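You operate a simulated robot arm through the tools that you are given. There is no shell and no other tool.

The job below is to be done with a simulated robot arm. You get a single attempt, and the scene is never put back.

Task
Shut both flaps of the long carton and tape the seam.
Fine: Pull the feeder handle for the tape strip and push it back; rub the strip down with the wood-grip block and put the block back. Set down upright: wood-grip block. Where these are worked on the way, their far stop is far enough and under half their travel is too little: feeder handle.

Only the result counts: the job must be done as asked and must still hold three seconds after the hand-in. Knocking over, shifting, dropping, spilling or breaking anything else fails it.

Robot
A 7-joint arm with a three-finger gripper, fixed in place. Base frame: the origin is on the floor under the middle of its stand, x ahead of it, y to its left, z up. Readings come in cm, rad, newtons and seconds.
It reaches about 134.2 cm from its shoulder. Its first joint turns from -2.897 to 2.897 rad. Payload 2.69 kg.
The tool frame sits at the grasp point between the pads (the TCP): z along the fingers, y along the line on which they close. The tips reach 3 cm beyond it. The gripper opens to 12.8 cm; its body begins 11.7 cm behind the TCP.
Orientation is that of the tool frame in the base frame, as [roll, pitch, yaw] about the fixed x, y, z axes, in that order (R = Rz(yaw) Ry(pitch) Rx(roll)). With the fingers straight down and closing along the base's y, the tool's x points along the base's -x, its y along +y and its z along -z.

Tools
- The arm moves only by the tool nudge_tool. Its argument "steps" is a list of rows, each a list of 7 numbers: the opening, from 0 (shut) to 1 (fully open), then the shift along the base's x, y, z in mm, then the turn, a rotation vector about the base's x, y, z in rad. In form: [[hand, x, y, z, ax, ay, az], ...]. A call has 1 to 20 rows; each row shifts and turns the commanded pose from where the row before left it. A row lasts 0.2 s, in which the tool goes at most 5 cm and 0.15 rad; a call with a longer step from one row to the next is refused whole, and so is a gripper value outside its range. Where a pose cannot be reached the arm comes as near as it can. A force on the tool above 90 N (or 10 N above the force at the start of the call, whichever is more), or a blocked arm, ends the call early, and 0.2 s more pass. Each finger travels about 12.7 cm/s and halts on what it meets, pressing with about 30 N; the grip force reading is that of the motor and also rises with nothing between the fingers. The clock runs only during rows and for 0.2 s after the last one: add rows that do not move to give the fingers time. It gives the time, the measured TCP pose, the force on the tool (base axes), the opening and the grip force at its end, in the units of the frame above (readings bear some noise), with the torque about the TCP (base axes, N m) and any sound that the robot's microphone picked up.
- Cameras (640 x 400 px; columns grow to the right, rows downward): "scene" is fixed at [4.99, -49.94, 146.78]; the picture's right is [0.68, -0.74, 0.00], its down [-0.39, -0.36, -0.84] and it looks along [0.62, 0.57, -0.54] (base axes); focal length 370 px, centre (320, 200). "wrist" rides on the gripper at [5.8, 5.4, -13.1] in the tool frame; the picture's right is [-0.68, 0.74, 0.00], its down [-0.62, -0.57, -0.55] and it looks along [-0.40, -0.37, 0.84] (tool axes); focal length 234 px, centre (320, 200). There is no depth. A picture from a camera that has moved, and an enlarged one, comes with that camera's place and axes in the base frame and with its lens.
- grab_frame(camera): a new picture of that camera. It takes no simulated time.
- move_column(by): moves the trunk up (or, below 0, down) by that many cm; the arm rides with it, the base frame stays. It gives what a move gives, with no picture.
- inspect(camera, box): a new picture of the part [left, top, right, bottom] of that camera's present view, enlarged. It takes no simulated time.
- close_job(): hands the job in; it is judged then, once.

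Nothing tells you positions but the pictures and the camera data. Unless the task says otherwise, let go and move clear before handing in.

The tools are called as a command line: name --pt "numbers of a row" for each row, then --argument value for the rest, lists and objects as JSON in quotes. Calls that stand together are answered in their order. nudge_tool: Moves the arm, as the interface text tells. Its arguments: {"type":"object","properties":{"steps":{"type":"array"}},"required":["steps"]} The other tools are called the same way: move_column (by) moves the trunk up or down; grab_frame (camera) takes a picture; inspect (camera, box) takes an enlarged picture of a part of a camera's view; close_job () hands the job in.

At the start:

```text
clock: 0.0
tcp_pos: [54.7, -0.21, 123.96]
tcp_rot: [3.142, 0.001, -3.141]
force: [0.1, -0.3, -0.8]
ft_torque: [0.02, 0.01, 0.0]
grip_width: 12.81
grasp_force: 0.1
trunk travel left (down, up): [-15.0, 20.0]
```

scene: 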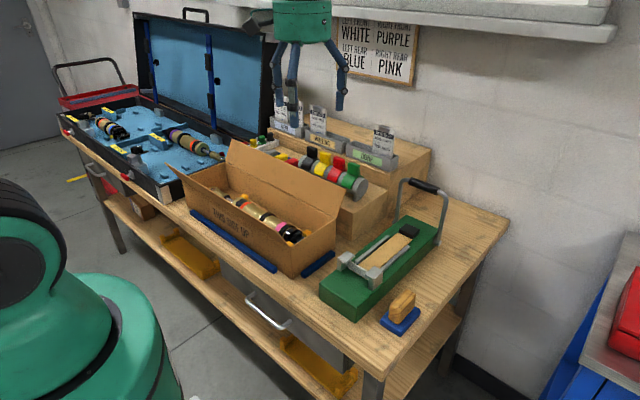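
wrist: 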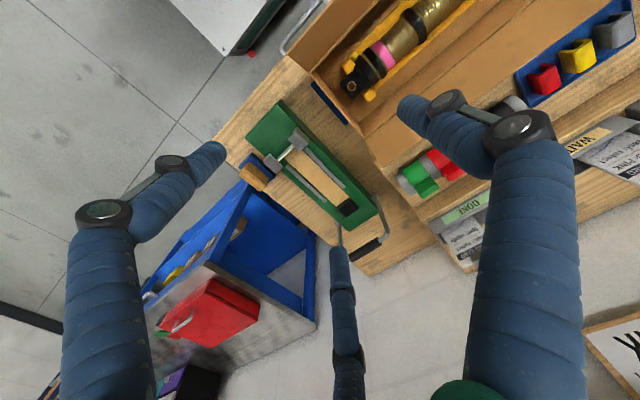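

I see a workbench with a long open carton (two long flaps), a green tape feeder with a bail handle to its right, and a wood-grip block on a blue pad. I'll take closer looks before moving.

inspect --camera "scene" --box '[160, 120, 360, 290]'

inspect --camera "scene" --box '[300, 160, 460, 350]'

inspect --camera "wrist" --box '[220, 0, 480, 270]'

```text
2.35 times, centred on (260, 205) of scene
camera zoom: at [4.99, -49.94, 146.78], right [0.68, -0.74, 0.0], down [-0.39, -0.36, -0.84], along [0.62, 0.57, -0.54], focal length 871 px, centre (461, 188)
```

zoom: 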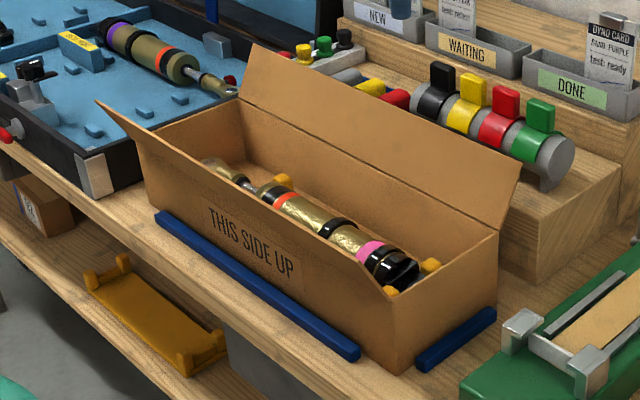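

```text
2.11 times, centred on (380, 255) of scene
camera zoom: at [4.99, -49.94, 146.78], right [0.68, -0.74, 0.0], down [-0.39, -0.36, -0.84], along [0.62, 0.57, -0.54], focal length 779 px, centre (194, 84)
```

zoom: 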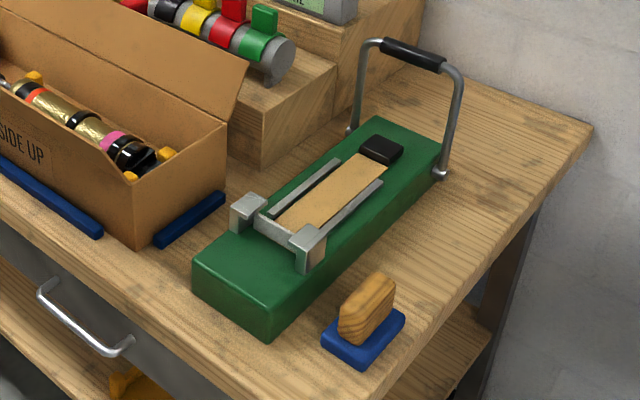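

```text
1.48 times, centred on (350, 135) of wrist
camera zoom: at [48.99, 5.24, 137.0], right [0.68, 0.74, 0.0], down [0.62, -0.57, 0.55], along [0.4, -0.37, -0.84], focal length 347 px, centre (276, 296)
```

zoom: 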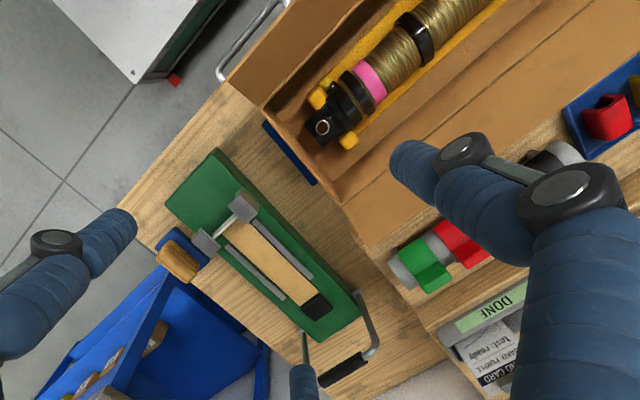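

Triangulating from both views, I put the bench top near z≈80 and the feeder at about x 50–86, y −19…−9, with its grip bar near [85.5,−13.5,97]. The carton is at about x 50–66, y 1–49, rim z≈90, and the wood block is near [58,−25]. I'll shift the wrist camera for a better look at the feeder and block.

nudge_tool --pt "1 -30 15 -20 0 0 0" --pt "1 -30 15 -20 0 0 0" --pt "1 -30 15 -20 0 0 0" --pt "1 0 10 -20 0 0 0" --pt "1 0 0 0 0 0 0"

grab_frame --camera "wrist"

inspect --camera "scene" --box '[310, 230, 450, 340]'

```text
clock: 1.2
tcp_pos: [45.94, 5.46, 115.67]
tcp_rot: [3.141, 0.0, -3.141]
force: [0.3, -0.2, -0.6]
ft_torque: [0.0, 0.08, 0.02]
grip_width: 12.81
grasp_force: 0.1
trunk travel left (down, up): [-15.0, 20.0]
```

```text
taken
camera wrist: at [40.1, 10.75, 128.93], right [0.68, 0.74, 0.0], down [0.62, -0.57, 0.55], along [0.4, -0.37, -0.84], focal length 234 px, centre (320, 200)
```

wrist: 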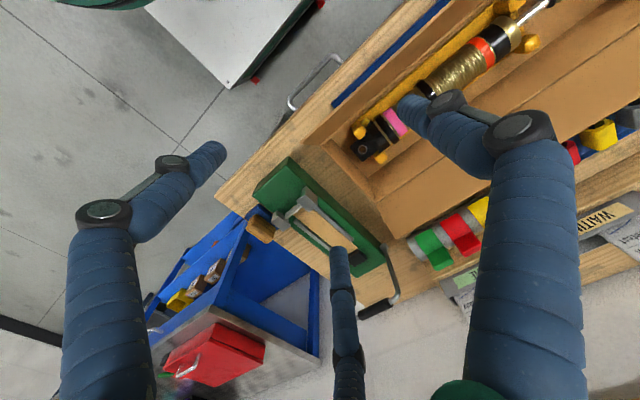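

```text
3.64 times, centred on (380, 285) of scene
camera zoom: at [4.99, -49.94, 146.78], right [0.68, -0.74, 0.0], down [-0.39, -0.36, -0.84], along [0.62, 0.57, -0.54], focal length 1346 px, centre (102, -109)
```

zoom: 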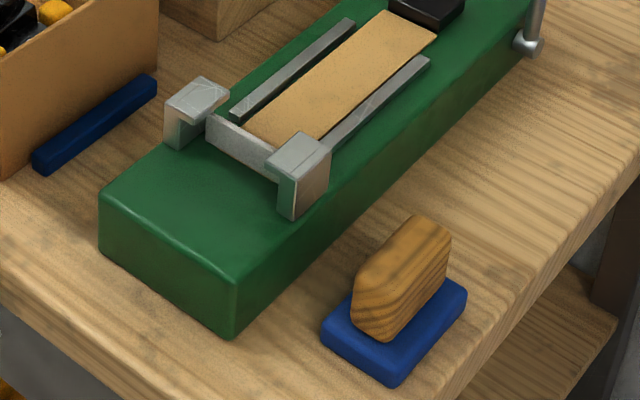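

The block looks like a blue pad with a wood grip, standing to the right of the feeder. I'll shut the fingers in free space to see how wide the shut hand is, and look at the carton flaps and what's behind them.

nudge_tool --pt "0 0 0 0 0 0 0" --pt "0 0 0 0 0 0 0" --pt "0 0 0 0 0 0 0" --pt "0 0 0 0 0 0 0"

grab_frame --camera "wrist"

grab_frame --camera "scene"

```text
clock: 2.2
tcp_pos: [45.79, 5.39, 115.89]
tcp_rot: [-3.142, 0.0, 3.142]
force: [-0.2, -0.1, -0.4]
ft_torque: [-0.01, 0.03, 0.03]
grip_width: 0.2
grasp_force: 29.9
trunk travel left (down, up): [-15.0, 20.0]
```

```text
taken
camera wrist: at [40.05, 10.73, 128.98], right [0.68, 0.74, 0.0], down [0.62, -0.57, 0.55], along [0.4, -0.37, -0.84], focal length 234 px, centre (320, 200)
```

wrist: 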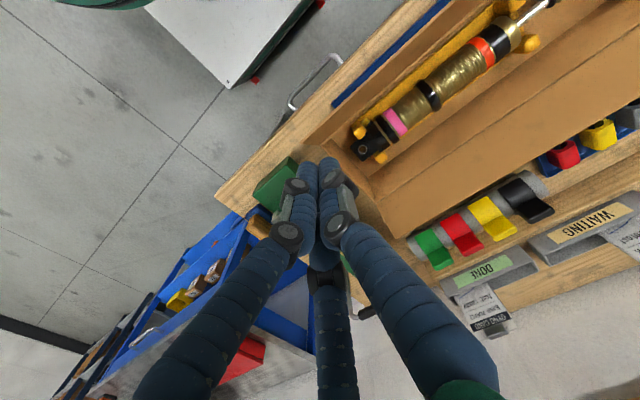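

```text
taken
```

scene: 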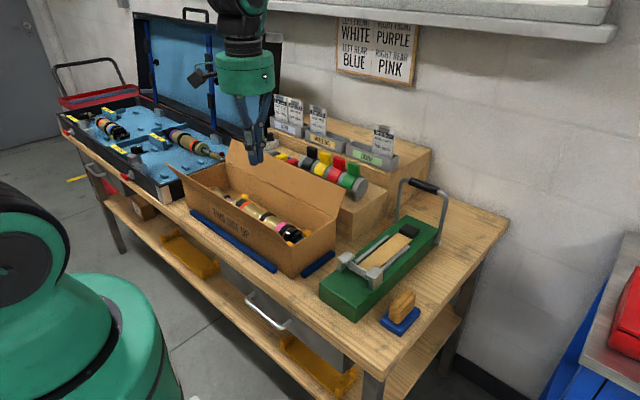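

inspect --camera "wrist" --box '[320, 0, 640, 200]'

inspect --camera "scene" --box '[220, 100, 400, 220]'

```text
2.00 times, centred on (480, 100) of wrist
camera zoom: at [40.05, 10.73, 128.98], right [0.68, 0.74, 0.0], down [0.62, -0.57, 0.55], along [0.4, -0.37, -0.84], focal length 468 px, centre (0, 400)
```

zoom: 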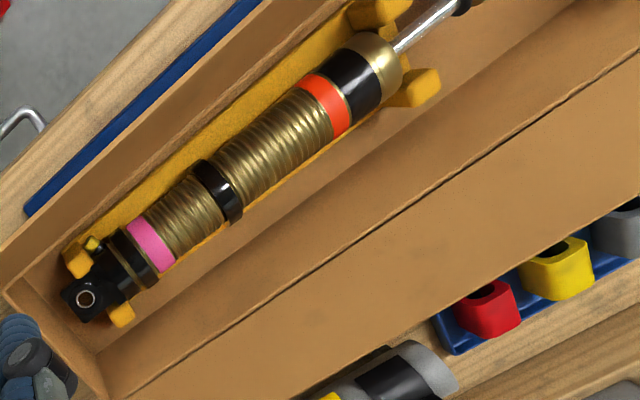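

```text
3.33 times, centred on (310, 160) of scene
camera zoom: at [4.99, -49.94, 146.78], right [0.68, -0.74, 0.0], down [-0.39, -0.36, -0.84], along [0.62, 0.57, -0.54], focal length 1234 px, centre (353, 333)
```

zoom: 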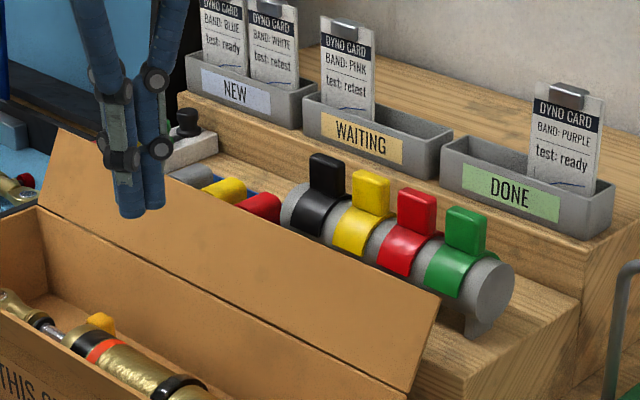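

Near flap leans outward, with its edge at about x 45.5, z 97.6. I'll bring the shut fingers down on the robot's side of it at y≈25, before any contact.

nudge_tool --pt "0 -17 39 0 0 0 0" --pt "0 -17 39 0 0 0 0" --pt "0 -17 39 0 0 0 0" --pt "0 -17 39 0 0 0 0" --pt "0 -12 39 0 0 0 0" --pt "0 0 0 -38 0 0 0" --pt "0 0 0 -38 0 0 0" --pt "0 0 0 -38 0 0 0" --pt "0 0 0 -38 0 0 0" --pt "0 0 0 -37 0 0 0" --pt "0 0 0 0 0 0 0"

grab_frame --camera "wrist"

inspect --camera "scene" --box '[140, 80, 360, 290]'

```text
clock: 4.6
tcp_pos: [37.59, 25.11, 97.05]
tcp_rot: [-3.141, -0.001, -3.14]
force: [0.6, -0.1, -0.6]
ft_torque: [0.0, 0.05, 0.02]
grip_width: 0.2
grasp_force: 30.0
trunk travel left (down, up): [-15.0, 20.0]
```

```text
taken
camera wrist: at [31.93, 30.43, 110.13], right [0.68, 0.74, 0.0], down [0.62, -0.56, 0.55], along [0.4, -0.37, -0.84], focal length 234 px, centre (320, 200)
```

wrist: 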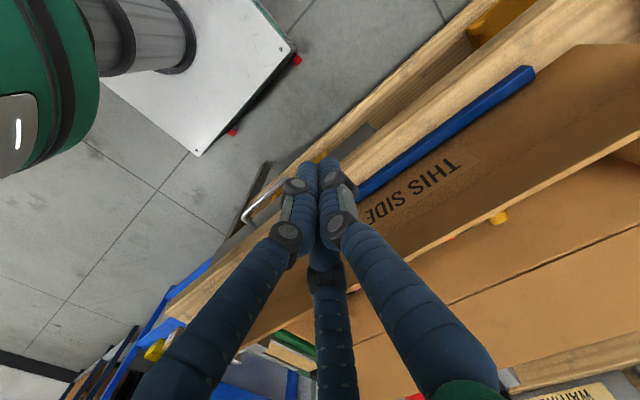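

```text
1.90 times, centred on (250, 185) of scene
camera zoom: at [4.99, -49.94, 146.78], right [0.68, -0.74, 0.0], down [-0.39, -0.36, -0.84], along [0.62, 0.57, -0.54], focal length 705 px, centre (453, 229)
```

zoom: 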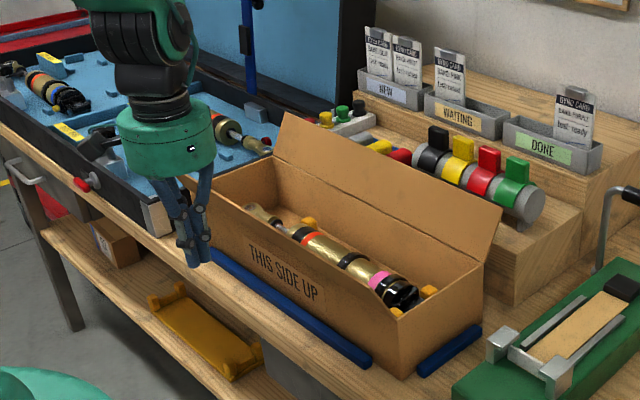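

The fingers are outside the near flap. I'll push gently in +x in small steps and watch the force.

nudge_tool --pt "0 15 0 0 0 0 0" --pt "0 15 0 0 0 0 0" --pt "0 15 0 0 0 0 0" --pt "0 10 0 0 0 0 0" --pt "0 10 0 0 0 0 0" --pt "0 10 0 0 0 0 0" --pt "0 10 0 0 0 0 0"

inspect --camera "scene" --box '[140, 80, 360, 290]'

```text
clock: 6.2
tcp_pos: [46.34, 24.91, 97.02]
tcp_rot: [3.141, 0.001, -3.14]
force: [0.1, 0.1, 0.0]
ft_torque: [0.02, -0.01, 0.01]
grip_width: 0.21
grasp_force: 30.4
trunk travel left (down, up): [-15.0, 20.0]
```

```text
1.90 times, centred on (250, 185) of scene
camera zoom: at [4.99, -49.94, 146.78], right [0.68, -0.74, 0.0], down [-0.39, -0.36, -0.84], along [0.62, 0.57, -0.54], focal length 705 px, centre (453, 229)
```

zoom: 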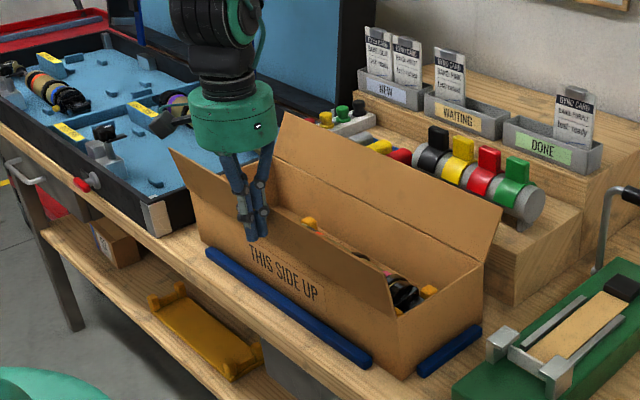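

The near flap is turning with almost no force. I'll carry on in +x.

nudge_tool --pt "0 10 0 0 0 0 0" --pt "0 10 0 0 0 0 0" --pt "0 10 0 0 0 0 0" --pt "0 10 0 0 0 0 0" --pt "0 10 0 0 0 0 0" --pt "0 10 0 0 0 0 0"

inspect --camera "scene" --box '[140, 80, 360, 290]'

```text
clock: 7.6
tcp_pos: [52.2, 24.83, 97.05]
tcp_rot: [3.141, 0.001, 3.141]
force: [-0.4, -0.2, 0.1]
ft_torque: [0.01, 0.0, 0.0]
grip_width: 0.21
grasp_force: 30.3
trunk travel left (down, up): [-15.0, 20.0]
```

```text
1.90 times, centred on (250, 185) of scene
camera zoom: at [4.99, -49.94, 146.78], right [0.68, -0.74, 0.0], down [-0.39, -0.36, -0.84], along [0.62, 0.57, -0.54], focal length 705 px, centre (453, 229)
```

zoom: 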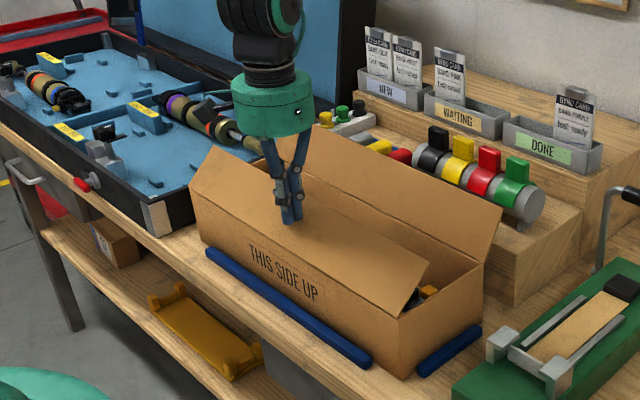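

The flap is past vertical and leaning in, so I'll follow it over and press it down toward horizontal.

nudge_tool --pt "0 10 0 0 0 0 0" --pt "0 10 0 -4 0 0 0" --pt "0 8 0 -6 0 0 0" --pt "0 5 0 -8 0 0 0" --pt "0 0 0 -8 0 0 0" --pt "0 0 0 -4 0 0 0"

inspect --camera "scene" --box '[140, 80, 360, 290]'

```text
clock: 9.0
tcp_pos: [55.49, 24.87, 94.16]
tcp_rot: [3.141, 0.0, -3.14]
force: [-0.3, -0.7, -0.5]
ft_torque: [-0.02, -0.02, 0.01]
grip_width: 0.18
grasp_force: 30.4
trunk travel left (down, up): [-15.0, 20.0]
```

```text
1.90 times, centred on (250, 185) of scene
camera zoom: at [4.99, -49.94, 146.78], right [0.68, -0.74, 0.0], down [-0.39, -0.36, -0.84], along [0.62, 0.57, -0.54], focal length 705 px, centre (453, 229)
```

zoom: 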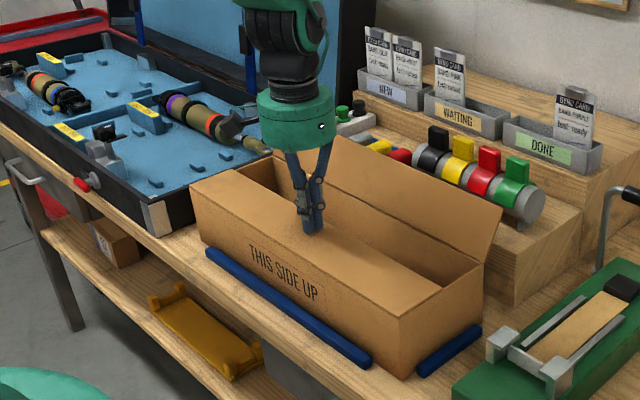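

The near flap is almost level. I'll press down in small steps until I feel it stop.

nudge_tool --pt "0 0 0 -3 0 0 0" --pt "0 0 0 -3 0 0 0" --pt "0 0 0 -2 0 0 0" --pt "0 0 0 -2 0 0 0"

inspect --camera "scene" --box '[140, 80, 360, 290]'

```text
clock: 10.0
tcp_pos: [55.44, 24.93, 93.55]
tcp_rot: [3.138, 0.005, 3.141]
force: [-24.0, -18.5, 83.9]
ft_torque: [-0.63, 1.15, 0.06]
grip_width: 0.6
grasp_force: 30.1
trunk travel left (down, up): [-15.0, 20.0]
```

```text
1.90 times, centred on (250, 185) of scene
camera zoom: at [4.99, -49.94, 146.78], right [0.68, -0.74, 0.0], down [-0.39, -0.36, -0.84], along [0.62, 0.57, -0.54], focal length 705 px, centre (453, 229)
```

zoom: 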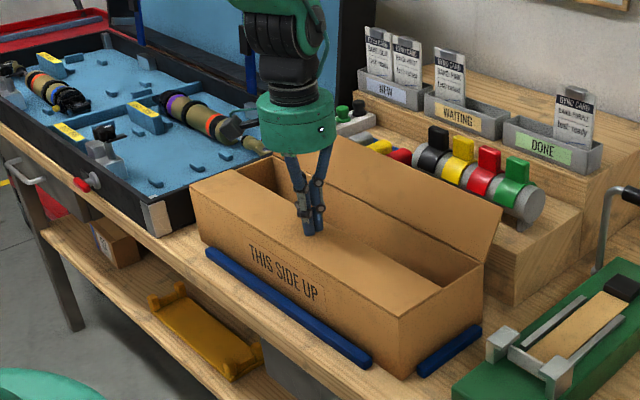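

The near flap hit its stop (84 N at TCP z 93.55), so its shut surface is at about z 90.5. I'll back straight up and see whether it stays shut.

nudge_tool --pt "0 0 0 8 0 0 0" --pt "0 0 0 20 0 0 0" --pt "0 0 0 40 0 0 0" --pt "0 0 0 40 0 0 0" --pt "0 0 0 0 0 0 0"

inspect --camera "scene" --box '[140, 80, 360, 290]'

grab_frame --camera "wrist"

```text
clock: 11.2
tcp_pos: [55.52, 24.9, 104.01]
tcp_rot: [-3.142, 0.0, 3.141]
force: [-0.2, 0.0, 0.6]
ft_torque: [0.0, -0.03, 0.01]
grip_width: 0.2
grasp_force: 30.3
trunk travel left (down, up): [-15.0, 20.0]
```

```text
1.90 times, centred on (250, 185) of scene
camera zoom: at [4.99, -49.94, 146.78], right [0.68, -0.74, 0.0], down [-0.39, -0.36, -0.84], along [0.62, 0.57, -0.54], focal length 705 px, centre (453, 229)
```

zoom: 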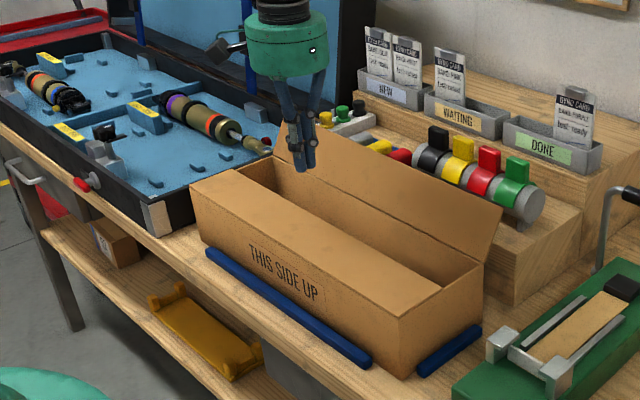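

```text
taken
camera wrist: at [49.72, 30.24, 117.11], right [0.68, 0.74, 0.0], down [0.62, -0.57, 0.55], along [0.4, -0.37, -0.84], focal length 234 px, centre (320, 200)
```

wrist: 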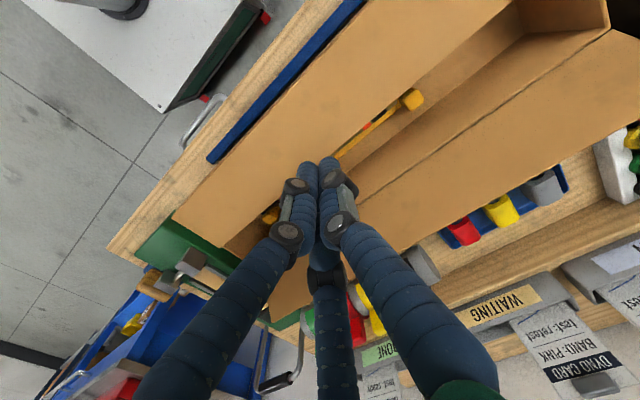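

Near flap stays shut. For the far flap, the space behind it at y≈34 is clear (flap edge at x≈70.5, knobs at x≥77 and below z 93), so I'll drop the shut fingers at x≈75 behind it.

nudge_tool --pt "0 20 0 40 0 0 0" --pt "0 40 20 20 0 0 0" --pt "0 45 20 0 0 0 0" --pt "0 45 25 0 0 0 0" --pt "0 45 25 0 0 0 0" --pt "0 0 0 -20 0 0 0" --pt "0 0 0 0 0 0 0"

inspect --camera "scene" --box '[180, 40, 400, 250]'

grab_frame --camera "wrist"

```text
refused: row 4 steps farther than a row can; nothing moved
```

```text
1.90 times, centred on (290, 145) of scene
camera zoom: at [4.99, -49.94, 146.78], right [0.68, -0.74, 0.0], down [-0.39, -0.36, -0.84], along [0.62, 0.57, -0.54], focal length 705 px, centre (377, 305)
```

zoom: 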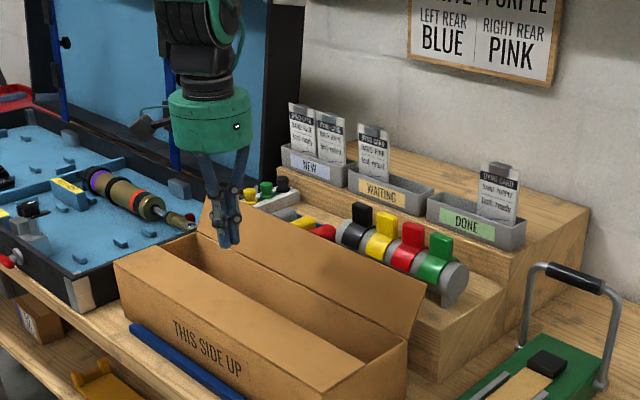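

```text
taken
camera wrist: at [49.72, 30.24, 117.11], right [0.68, 0.74, 0.0], down [0.62, -0.57, 0.55], along [0.4, -0.37, -0.84], focal length 234 px, centre (320, 200)
```

wrist: 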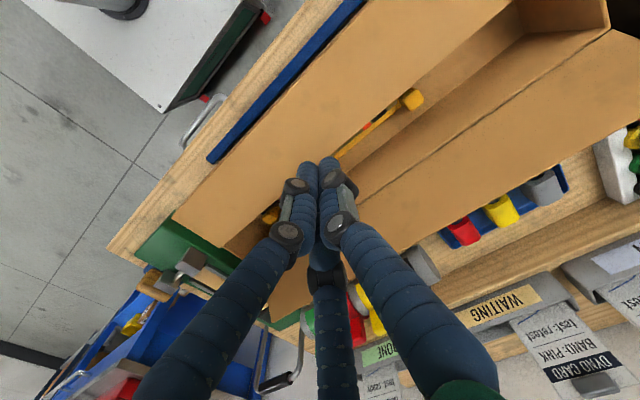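

nudge_tool --pt "0 10 5 45 0 0 0" --pt "0 20 10 40 0 0 0" --pt "0 40 18 15 0 0 0" --pt "0 42 20 0 0 0 0" --pt "0 42 20 0 0 0 0" --pt "0 41 18 0 0 0 0" --pt "0 0 0 0 0 0 0" --pt "0 0 0 0 0 0 0"

inspect --camera "scene" --box '[180, 40, 400, 250]'

grab_frame --camera "wrist"

```text
clock: 13.0
tcp_pos: [75.06, 34.02, 113.82]
tcp_rot: [-3.14, 0.003, -3.14]
force: [0.4, -0.5, -0.2]
ft_torque: [0.02, -0.02, -0.01]
grip_width: 0.19
grasp_force: 30.4
trunk travel left (down, up): [-15.0, 20.0]
```

```text
1.90 times, centred on (290, 145) of scene
camera zoom: at [4.99, -49.94, 146.78], right [0.68, -0.74, 0.0], down [-0.39, -0.36, -0.84], along [0.62, 0.57, -0.54], focal length 705 px, centre (377, 305)
```

zoom: 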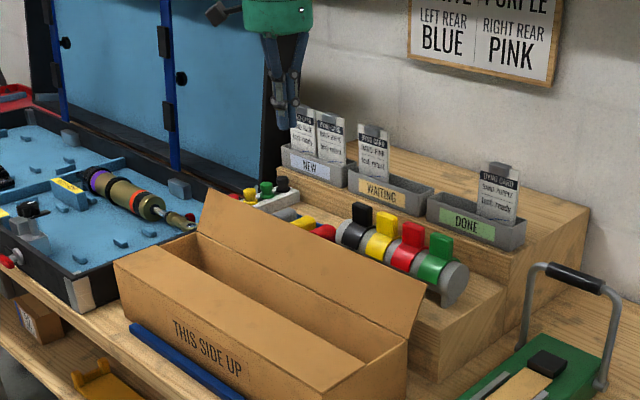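

```text
taken
camera wrist: at [69.35, 39.38, 126.96], right [0.68, 0.74, 0.0], down [0.62, -0.57, 0.55], along [0.41, -0.37, -0.84], focal length 234 px, centre (320, 200)
```

wrist: 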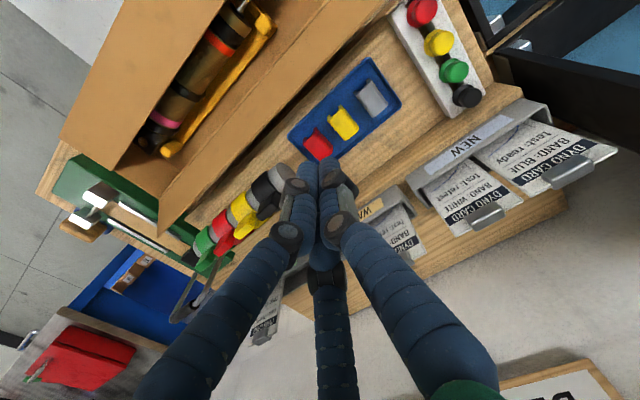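

The tray with knobs sits behind the flap, with knob tops near z 92.5, so tips at z≈94.5 will clear it. I'll descend at x≈74.5.

nudge_tool --pt "0 -5 0 -40 0 0 0" --pt "0 0 0 -40 0 0 0" --pt "0 0 0 -30 0 0 0" --pt "0 0 0 -20 0 0 0" --pt "0 0 0 0 0 0 0"

inspect --camera "scene" --box '[180, 40, 400, 250]'

grab_frame --camera "wrist"

```text
clock: 14.2
tcp_pos: [74.77, 34.15, 100.89]
tcp_rot: [-3.139, -0.001, -3.142]
force: [-0.5, 0.2, -0.6]
ft_torque: [0.0, 0.0, 0.0]
grip_width: 0.23
grasp_force: 29.9
trunk travel left (down, up): [-15.0, 20.0]
```

```text
1.90 times, centred on (290, 145) of scene
camera zoom: at [4.99, -49.94, 146.78], right [0.68, -0.74, 0.0], down [-0.39, -0.36, -0.84], along [0.62, 0.57, -0.54], focal length 705 px, centre (377, 305)
```

zoom: 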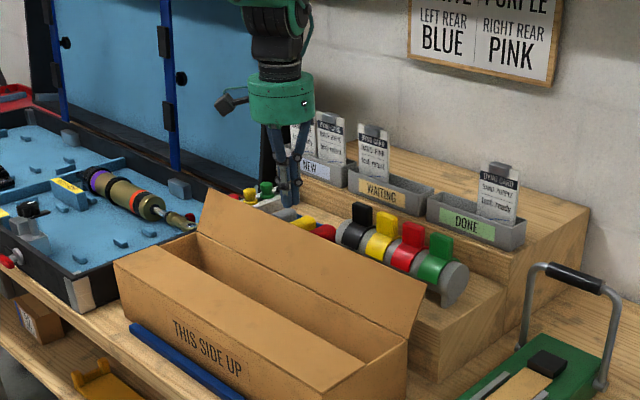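

```text
taken
camera wrist: at [68.99, 39.47, 113.94], right [0.68, 0.74, 0.0], down [0.62, -0.57, 0.55], along [0.4, -0.37, -0.84], focal length 234 px, centre (320, 200)
```

wrist: 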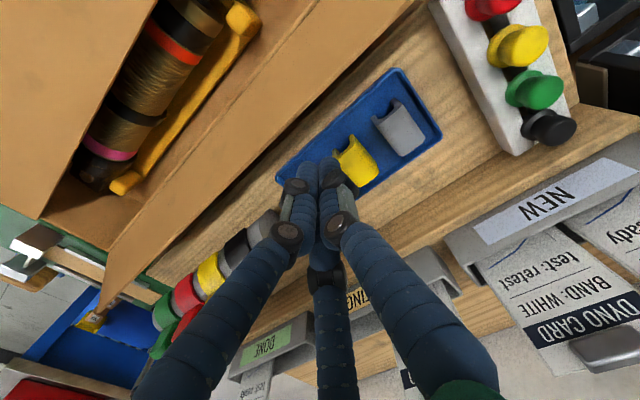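

nudge_tool --pt "0 0 0 -15 0 0 0" --pt "0 0 0 -13 0 0 0" --pt "0 -10 0 0 0 0 0" --pt "0 -10 0 0 0 0 0" --pt "0 -10 0 0 0 0 0" --pt "0 -10 0 0 0 0 0"

inspect --camera "scene" --box '[180, 40, 400, 250]'

grab_frame --camera "wrist"

```text
clock: 15.6
tcp_pos: [70.31, 33.99, 97.89]
tcp_rot: [-3.141, -0.001, 3.14]
force: [0.0, 0.4, 0.3]
ft_torque: [0.0, 0.01, -0.01]
grip_width: 0.24
grasp_force: 30.3
trunk travel left (down, up): [-15.0, 20.0]
```

```text
1.90 times, centred on (290, 145) of scene
camera zoom: at [4.99, -49.94, 146.78], right [0.68, -0.74, 0.0], down [-0.39, -0.36, -0.84], along [0.62, 0.57, -0.54], focal length 705 px, centre (377, 305)
```

zoom: 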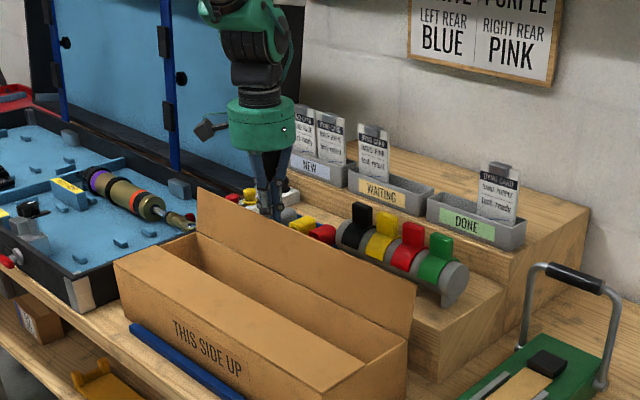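

```text
taken
camera wrist: at [64.71, 39.35, 111.02], right [0.68, 0.74, 0.0], down [0.62, -0.56, 0.55], along [0.4, -0.37, -0.84], focal length 234 px, centre (320, 200)
```

wrist: 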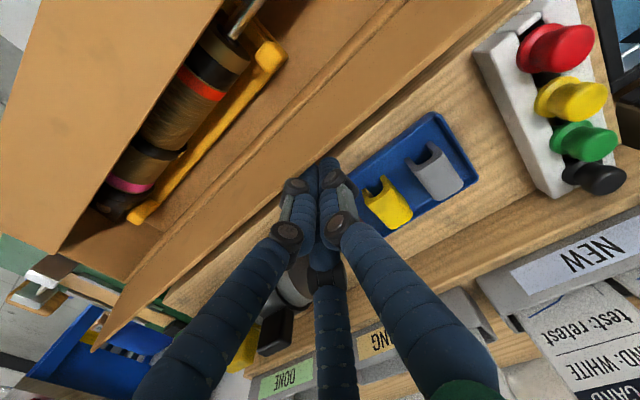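

The far flap is swinging up toward vertical with no disturbance behind. I'll keep pushing in −x.

nudge_tool --pt "0 -10 0 -3 0 0 0" --pt "0 -10 0 -3 0 0 0" --pt "0 -10 0 -2 0 0 0" --pt "0 -10 0 0 0 0 0" --pt "0 -10 0 0 0 0 0" --pt "0 -10 0 0 0 0 0" --pt "0 0 0 0 0 0 0"

inspect --camera "scene" --box '[180, 40, 400, 250]'

```text
clock: 17.2
tcp_pos: [64.46, 33.92, 97.17]
tcp_rot: [3.141, 0.0, 3.141]
force: [0.4, -0.6, -0.8]
ft_torque: [-0.01, -0.05, 0.03]
grip_width: 0.24
grasp_force: 29.6
trunk travel left (down, up): [-15.0, 20.0]
```

```text
1.90 times, centred on (290, 145) of scene
camera zoom: at [4.99, -49.94, 146.78], right [0.68, -0.74, 0.0], down [-0.39, -0.36, -0.84], along [0.62, 0.57, -0.54], focal length 705 px, centre (377, 305)
```

zoom: 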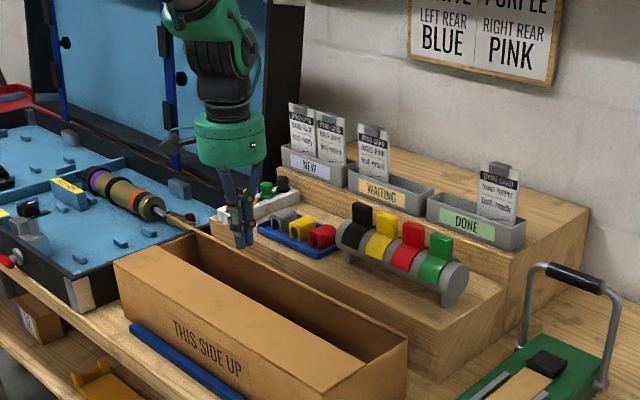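

grab_frame --camera "wrist"

inspect --camera "scene" --box '[210, 140, 330, 250]'

```text
taken
camera wrist: at [58.74, 39.32, 110.24], right [0.68, 0.74, 0.0], down [0.62, -0.57, 0.55], along [0.4, -0.37, -0.84], focal length 234 px, centre (320, 200)
```

wrist: 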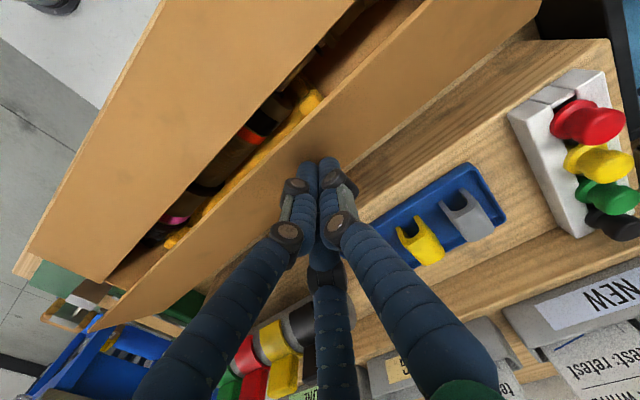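

```text
3.64 times, centred on (270, 195) of scene
camera zoom: at [4.99, -49.94, 146.78], right [0.68, -0.74, 0.0], down [-0.39, -0.36, -0.84], along [0.62, 0.57, -0.54], focal length 1346 px, centre (502, 218)
```

zoom: 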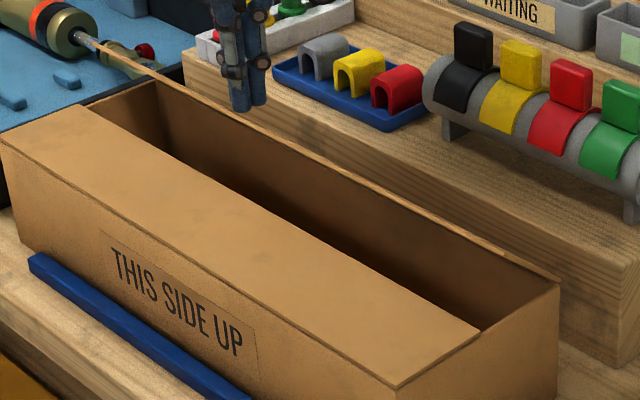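

The far flap is now leaning inward and seen edge-on. I'll follow it over and down.

nudge_tool --pt "0 -10 0 -3 0 0 0" --pt "0 -10 0 -5 0 0 0" --pt "0 -10 0 -7 0 0 0" --pt "0 -5 0 -7 0 0 0" --pt "0 0 0 -5 0 0 0" --pt "0 0 0 -3 0 0 0" --pt "0 0 0 0 0 0 0"

inspect --camera "scene" --box '[180, 100, 350, 270]'

```text
clock: 18.8
tcp_pos: [61.01, 34.01, 94.22]
tcp_rot: [3.14, 0.0, -3.141]
force: [-0.4, 0.3, 0.1]
ft_torque: [-0.01, 0.0, -0.01]
grip_width: 0.2
grasp_force: 29.9
trunk travel left (down, up): [-15.0, 20.0]
```

```text
2.35 times, centred on (265, 185) of scene
camera zoom: at [4.99, -49.94, 146.78], right [0.68, -0.74, 0.0], down [-0.39, -0.36, -0.84], along [0.62, 0.57, -0.54], focal length 871 px, centre (449, 235)
```

zoom: 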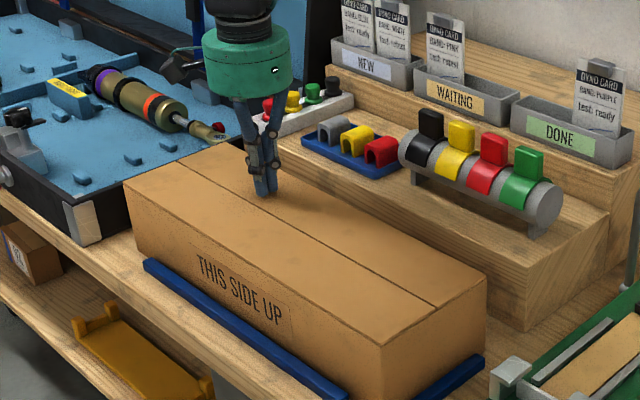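

Far flap is nearly level and the seam is visible. I'll press lightly to seat it, then lift away.

nudge_tool --pt "0 0 0 -2 0 0 0" --pt "0 0 0 -2 0 0 0" --pt "0 0 0 -1.5 0 0 0"

```text
clock: 19.6
tcp_pos: [60.95, 34.1, 93.73]
tcp_rot: [-3.141, 0.0, -3.139]
force: [-2.8, 0.7, 6.3]
ft_torque: [0.03, 0.08, -0.03]
grip_width: 0.59
grasp_force: 30.1
trunk travel left (down, up): [-15.0, 20.0]
```

nudge_tool --pt "0 0 0 -1 0 0 0" --pt "0 0 0 0 0 0 0"

nudge_tool --pt "0 0 0 10 0 0 0" --pt "0 0 0 30 0 0 0" --pt "0 0 0 45 0 0 0" --pt "0 0 0 45 0 0 0" --pt "0 0 0 45 0 0 0" --pt "0 0 0 0 0 0 0"

inspect --camera "scene" --box '[180, 100, 350, 290]'

grab_frame --camera "wrist"

```text
clock: 20.2
tcp_pos: [61.14, 34.03, 93.65]
tcp_rot: [3.141, 0.001, 3.141]
force: [-7.8, 7.6, 18.0]
ft_torque: [0.17, 0.21, 0.0]
grip_width: 0.6
grasp_force: 29.9
trunk travel left (down, up): [-15.0, 20.0]
```

```text
clock: 21.6
tcp_pos: [61.03, 33.87, 111.25]
tcp_rot: [-3.141, 0.001, 3.141]
force: [-0.3, 0.4, 0.3]
ft_torque: [0.01, -0.03, 0.04]
grip_width: 0.22
grasp_force: 30.2
trunk travel left (down, up): [-15.0, 20.0]
```

```text
2.11 times, centred on (265, 195) of scene
camera zoom: at [4.99, -49.94, 146.78], right [0.68, -0.74, 0.0], down [-0.39, -0.36, -0.84], along [0.62, 0.57, -0.54], focal length 779 px, centre (436, 210)
```

zoom: 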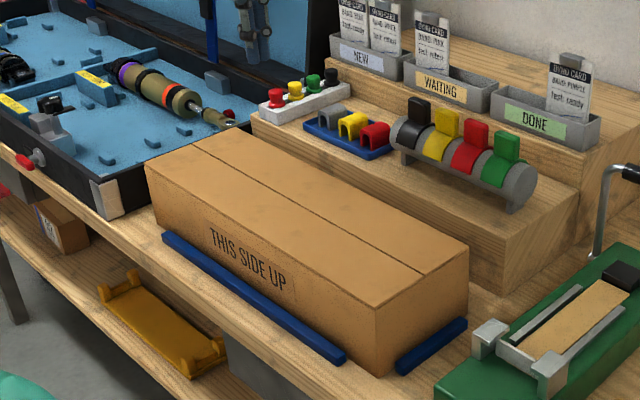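

```text
taken
camera wrist: at [55.27, 39.2, 124.23], right [0.68, 0.74, 0.0], down [0.62, -0.57, 0.55], along [0.4, -0.37, -0.84], focal length 234 px, centre (320, 200)
```

wrist: 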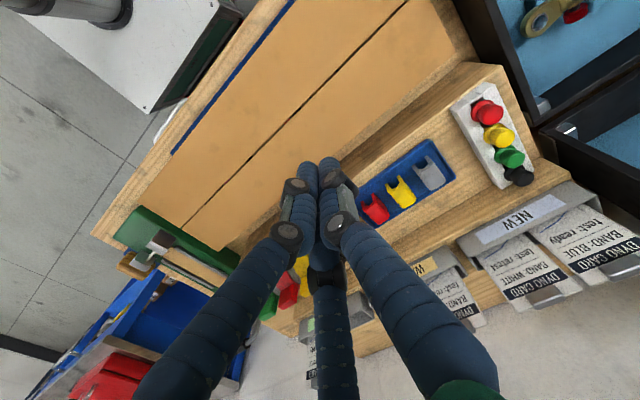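

Both flaps are shut and the seam runs at about x≈58 from y 2 to 49. Next I'll move over toward the feeder handle, turning the hand 90° so the fingers close along x across the grip bar, and opening the hand.

nudge_tool --pt "0.0 9 -39 6 0 0 0.131" --pt "0.0 9 -39 6 0 0 0.131" --pt "0.0 9 -39 6 0 0 0.131" --pt "0.0 9 -39 6 0 0 0.131" --pt "0.0 9 -39 6 0 0 0.131" --pt "0.0 9 -39 6 0 0 0.131" --pt "0.0 9 -39 6 0 0 0.131" --pt "0.0 9 -39 6 0 0 0.131" --pt "0.0 9 -39 4 0 0 0.131" --pt "0.0 9 -39 4 0 0 0.131" --pt "0.0 9 -39 4 0 0 0.131" --pt "0.0 9 -39 4 0 0 0.131" --pt "0.0 0 0 0 0 0 0" --pt "0.0 0 0 0 0 0 0"

grab_frame --camera "wrist"

inspect --camera "scene" --box '[290, 80, 470, 320]'

```text
clock: 24.6
tcp_pos: [71.92, -12.7, 117.46]
tcp_rot: [-3.141, 0.0, -1.567]
force: [-0.1, 0.3, -0.3]
ft_torque: [-0.01, -0.02, -0.01]
grip_width: 0.2
grasp_force: 30.3
trunk travel left (down, up): [-15.0, 20.0]
```

```text
taken
camera wrist: at [66.68, -18.59, 130.58], right [-0.74, 0.67, 0.0], down [0.56, 0.62, 0.55], along [0.37, 0.41, -0.84], focal length 234 px, centre (320, 200)
```

wrist: 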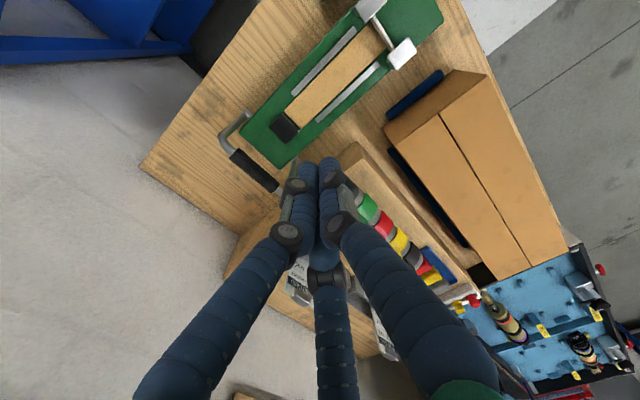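

```text
1.67 times, centred on (380, 200) of scene
camera zoom: at [4.99, -49.94, 146.78], right [0.68, -0.74, 0.0], down [-0.39, -0.36, -0.84], along [0.62, 0.57, -0.54], focal length 617 px, centre (220, 200)
```

zoom: 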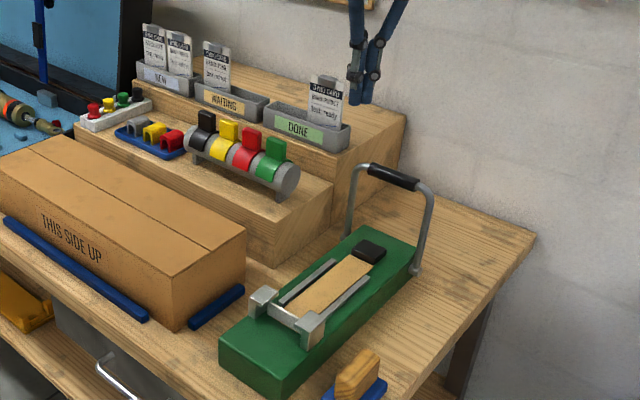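

inspect --camera "wrist" --box '[180, 0, 460, 200]'

inspect --camera "scene" --box '[380, 165, 470, 265]'

```text
2.00 times, centred on (320, 100) of wrist
camera zoom: at [66.68, -18.59, 130.58], right [-0.74, 0.67, 0.0], down [0.56, 0.62, 0.55], along [0.37, 0.41, -0.84], focal length 468 px, centre (320, 400)
```

zoom: 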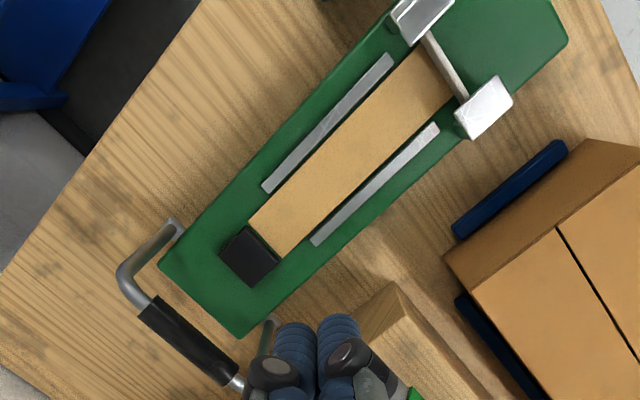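

```text
4.00 times, centred on (425, 215) of scene
camera zoom: at [4.99, -49.94, 146.78], right [0.68, -0.74, 0.0], down [-0.39, -0.36, -0.84], along [0.62, 0.57, -0.54], focal length 1481 px, centre (-100, 140)
```

zoom: 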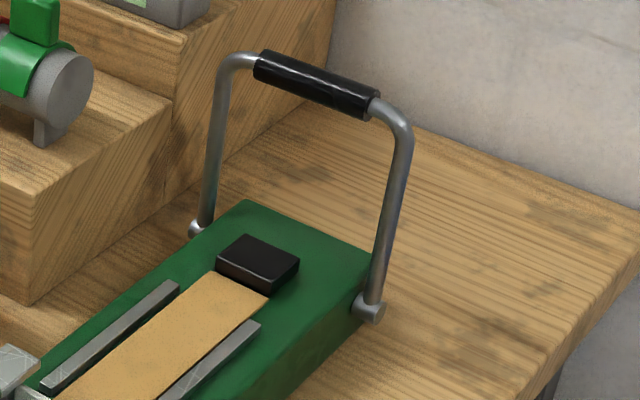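

The grip bar is at about [85.7,−13.2,96.8] and its pivots near x 84.3, z 83.3, so it is a bail of about 13.6 cm. I'll open the hand partway and hover above the bar.

nudge_tool --pt "0.5 35 -2 0 0 0 0" --pt "0.5 35 -1 0 0 0 0" --pt "0.5 35 -1 0 0 0 0" --pt "0.5 33 -1 0 0 0 0" --pt "0.5 0 0 -45 0 0 0" --pt "0.5 0 0 -45 0 0 0" --pt "0.5 0 0 -30 0 0 0" --pt "0.5 0 0 0 0 0 0"

grab_frame --camera "wrist"

inspect --camera "scene" --box '[340, 60, 480, 260]'

```text
clock: 26.4
tcp_pos: [85.72, -13.28, 105.26]
tcp_rot: [-3.142, 0.0, -1.567]
force: [0.6, 0.0, 1.1]
ft_torque: [0.0, 0.01, -0.01]
grip_width: 6.4
grasp_force: 0.1
trunk travel left (down, up): [-15.0, 20.0]
```

```text
taken
camera wrist: at [80.51, -19.06, 118.4], right [-0.74, 0.67, 0.0], down [0.56, 0.62, 0.55], along [0.37, 0.41, -0.84], focal length 234 px, centre (320, 200)
```

wrist: 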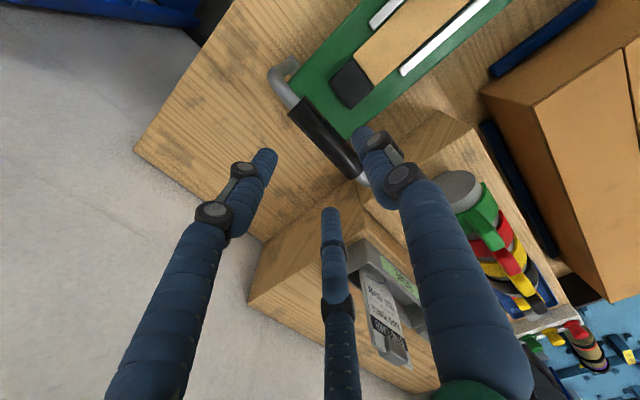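

```text
2.00 times, centred on (410, 160) of scene
camera zoom: at [4.99, -49.94, 146.78], right [0.68, -0.74, 0.0], down [-0.39, -0.36, -0.84], along [0.62, 0.57, -0.54], focal length 740 px, centre (140, 280)
```

zoom: 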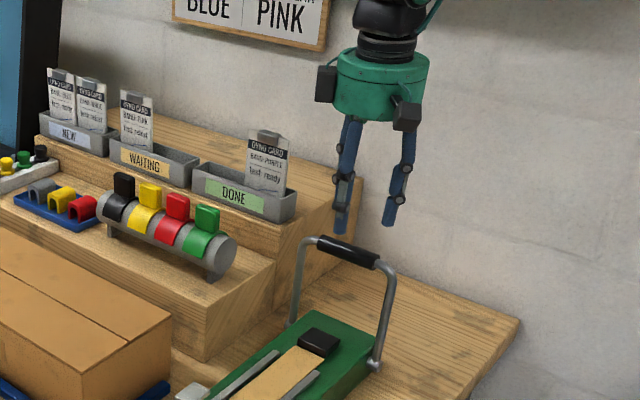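

The bar is well centred between the fingers. I'll go down so the bar is at the grasp point.

nudge_tool --pt "0.5 -2 3 -30 0 0 0" --pt "0.5 0 0 -30 0 0 0" --pt "0.5 0 0 -22 0 0 0" --pt "0.5 0 0 0 0 0 0"

inspect --camera "scene" --box '[340, 60, 480, 260]'

grab_frame --camera "wrist"

```text
clock: 27.4
tcp_pos: [85.4, -12.8, 97.21]
tcp_rot: [3.141, 0.0, -1.566]
force: [0.5, -0.6, -0.6]
ft_torque: [0.05, -0.01, -0.02]
grip_width: 6.41
grasp_force: 0.0
trunk travel left (down, up): [-15.0, 20.0]
```

```text
2.00 times, centred on (410, 160) of scene
camera zoom: at [4.99, -49.94, 146.78], right [0.68, -0.74, 0.0], down [-0.39, -0.36, -0.84], along [0.62, 0.57, -0.54], focal length 740 px, centre (140, 280)
```

zoom: 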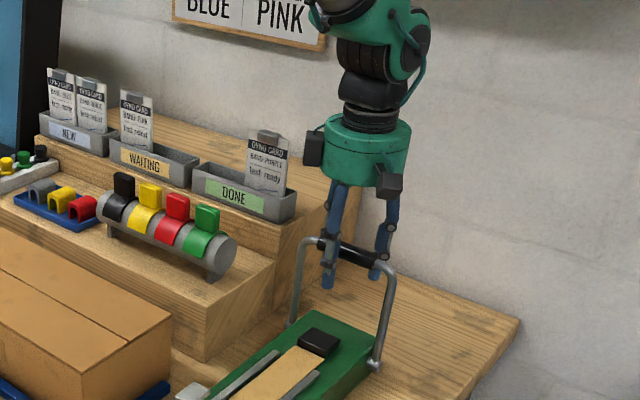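

```text
taken
camera wrist: at [80.23, -18.74, 110.33], right [-0.74, 0.67, 0.0], down [0.56, 0.62, 0.55], along [0.37, 0.41, -0.84], focal length 234 px, centre (320, 200)
```

wrist: 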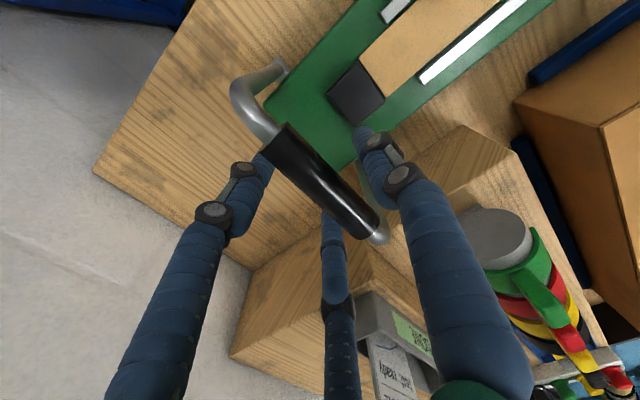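

The bar is inside the fingers. I'll close on it.

nudge_tool --pt "0.3 0 0 0 0 0 0" --pt "0.1 0 0 0 0 0 0" --pt "0.1 0 0 0 0 0 0" --pt "0.1 0 0 0 0 0 0"

grab_frame --camera "wrist"

```text
clock: 28.4
tcp_pos: [85.1, -12.7, 97.22]
tcp_rot: [3.138, 0.001, -1.567]
force: [-33.9, -1.7, -3.6]
ft_torque: [-0.07, -0.51, 0.06]
grip_width: 2.98
grasp_force: 45.2
trunk travel left (down, up): [-15.0, 20.0]
```

```text
taken
camera wrist: at [79.95, -18.74, 110.28], right [-0.74, 0.67, 0.0], down [0.57, 0.62, 0.55], along [0.37, 0.41, -0.84], focal length 234 px, centre (320, 200)
```

wrist: 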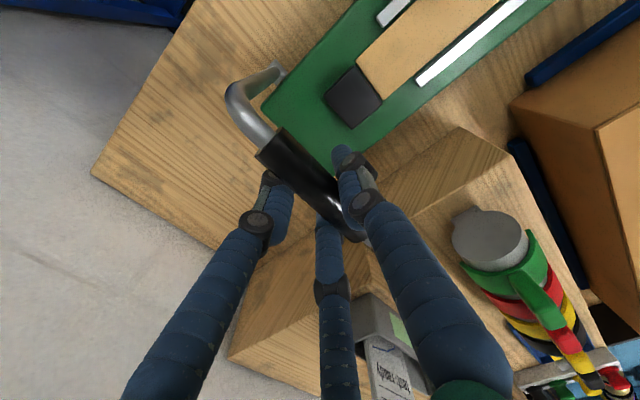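

The near finger touched first, so the tool needs to shift slightly in −x to centre on the bar.

nudge_tool --pt "0.1 -3 0 0 0 0 0" --pt "0.1 -3 0 0 0 0 0" --pt "0.1 0 0 0 0 0 0"

```text
clock: 29.2
tcp_pos: [85.0, -12.83, 97.07]
tcp_rot: [-3.14, 0.001, -1.567]
force: [6.2, 7.5, -19.6]
ft_torque: [-0.1, -0.68, -0.27]
grip_width: 2.93
grasp_force: 44.9
trunk travel left (down, up): [-15.0, 20.0]
```

Gripped (width 2.93). I'll start pulling toward the robot along the expected arc in small steps and watch the force.

nudge_tool --pt "0.1 -8 0 0 0 -0.03 0" --pt "0.1 -8 0 0 0 -0.03 0" --pt "0.1 -8 0 -1 0 -0.03 0" --pt "0.1 -8 0 -1 0 -0.03 0"

inspect --camera "scene" --box '[310, 100, 480, 330]'

```text
clock: 30.2
tcp_pos: [81.75, -12.78, 96.88]
tcp_rot: [-3.023, -0.001, -1.567]
force: [9.0, 17.5, -19.2]
ft_torque: [-0.13, -0.56, -0.71]
grip_width: 2.89
grasp_force: 45.5
trunk travel left (down, up): [-15.0, 20.0]
```

```text
1.74 times, centred on (395, 215) of scene
camera zoom: at [4.99, -49.94, 146.78], right [0.68, -0.74, 0.0], down [-0.39, -0.36, -0.84], along [0.62, 0.57, -0.54], focal length 644 px, centre (190, 174)
```

zoom: 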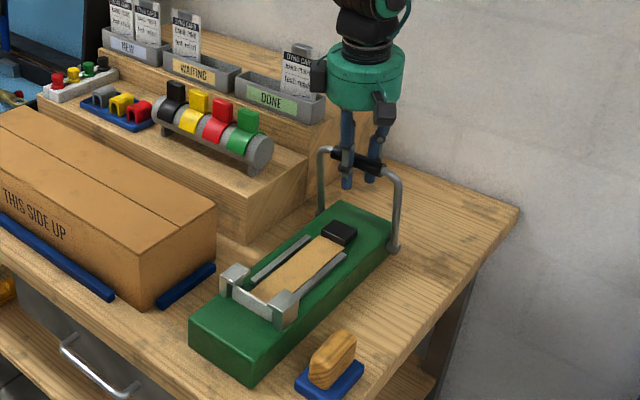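

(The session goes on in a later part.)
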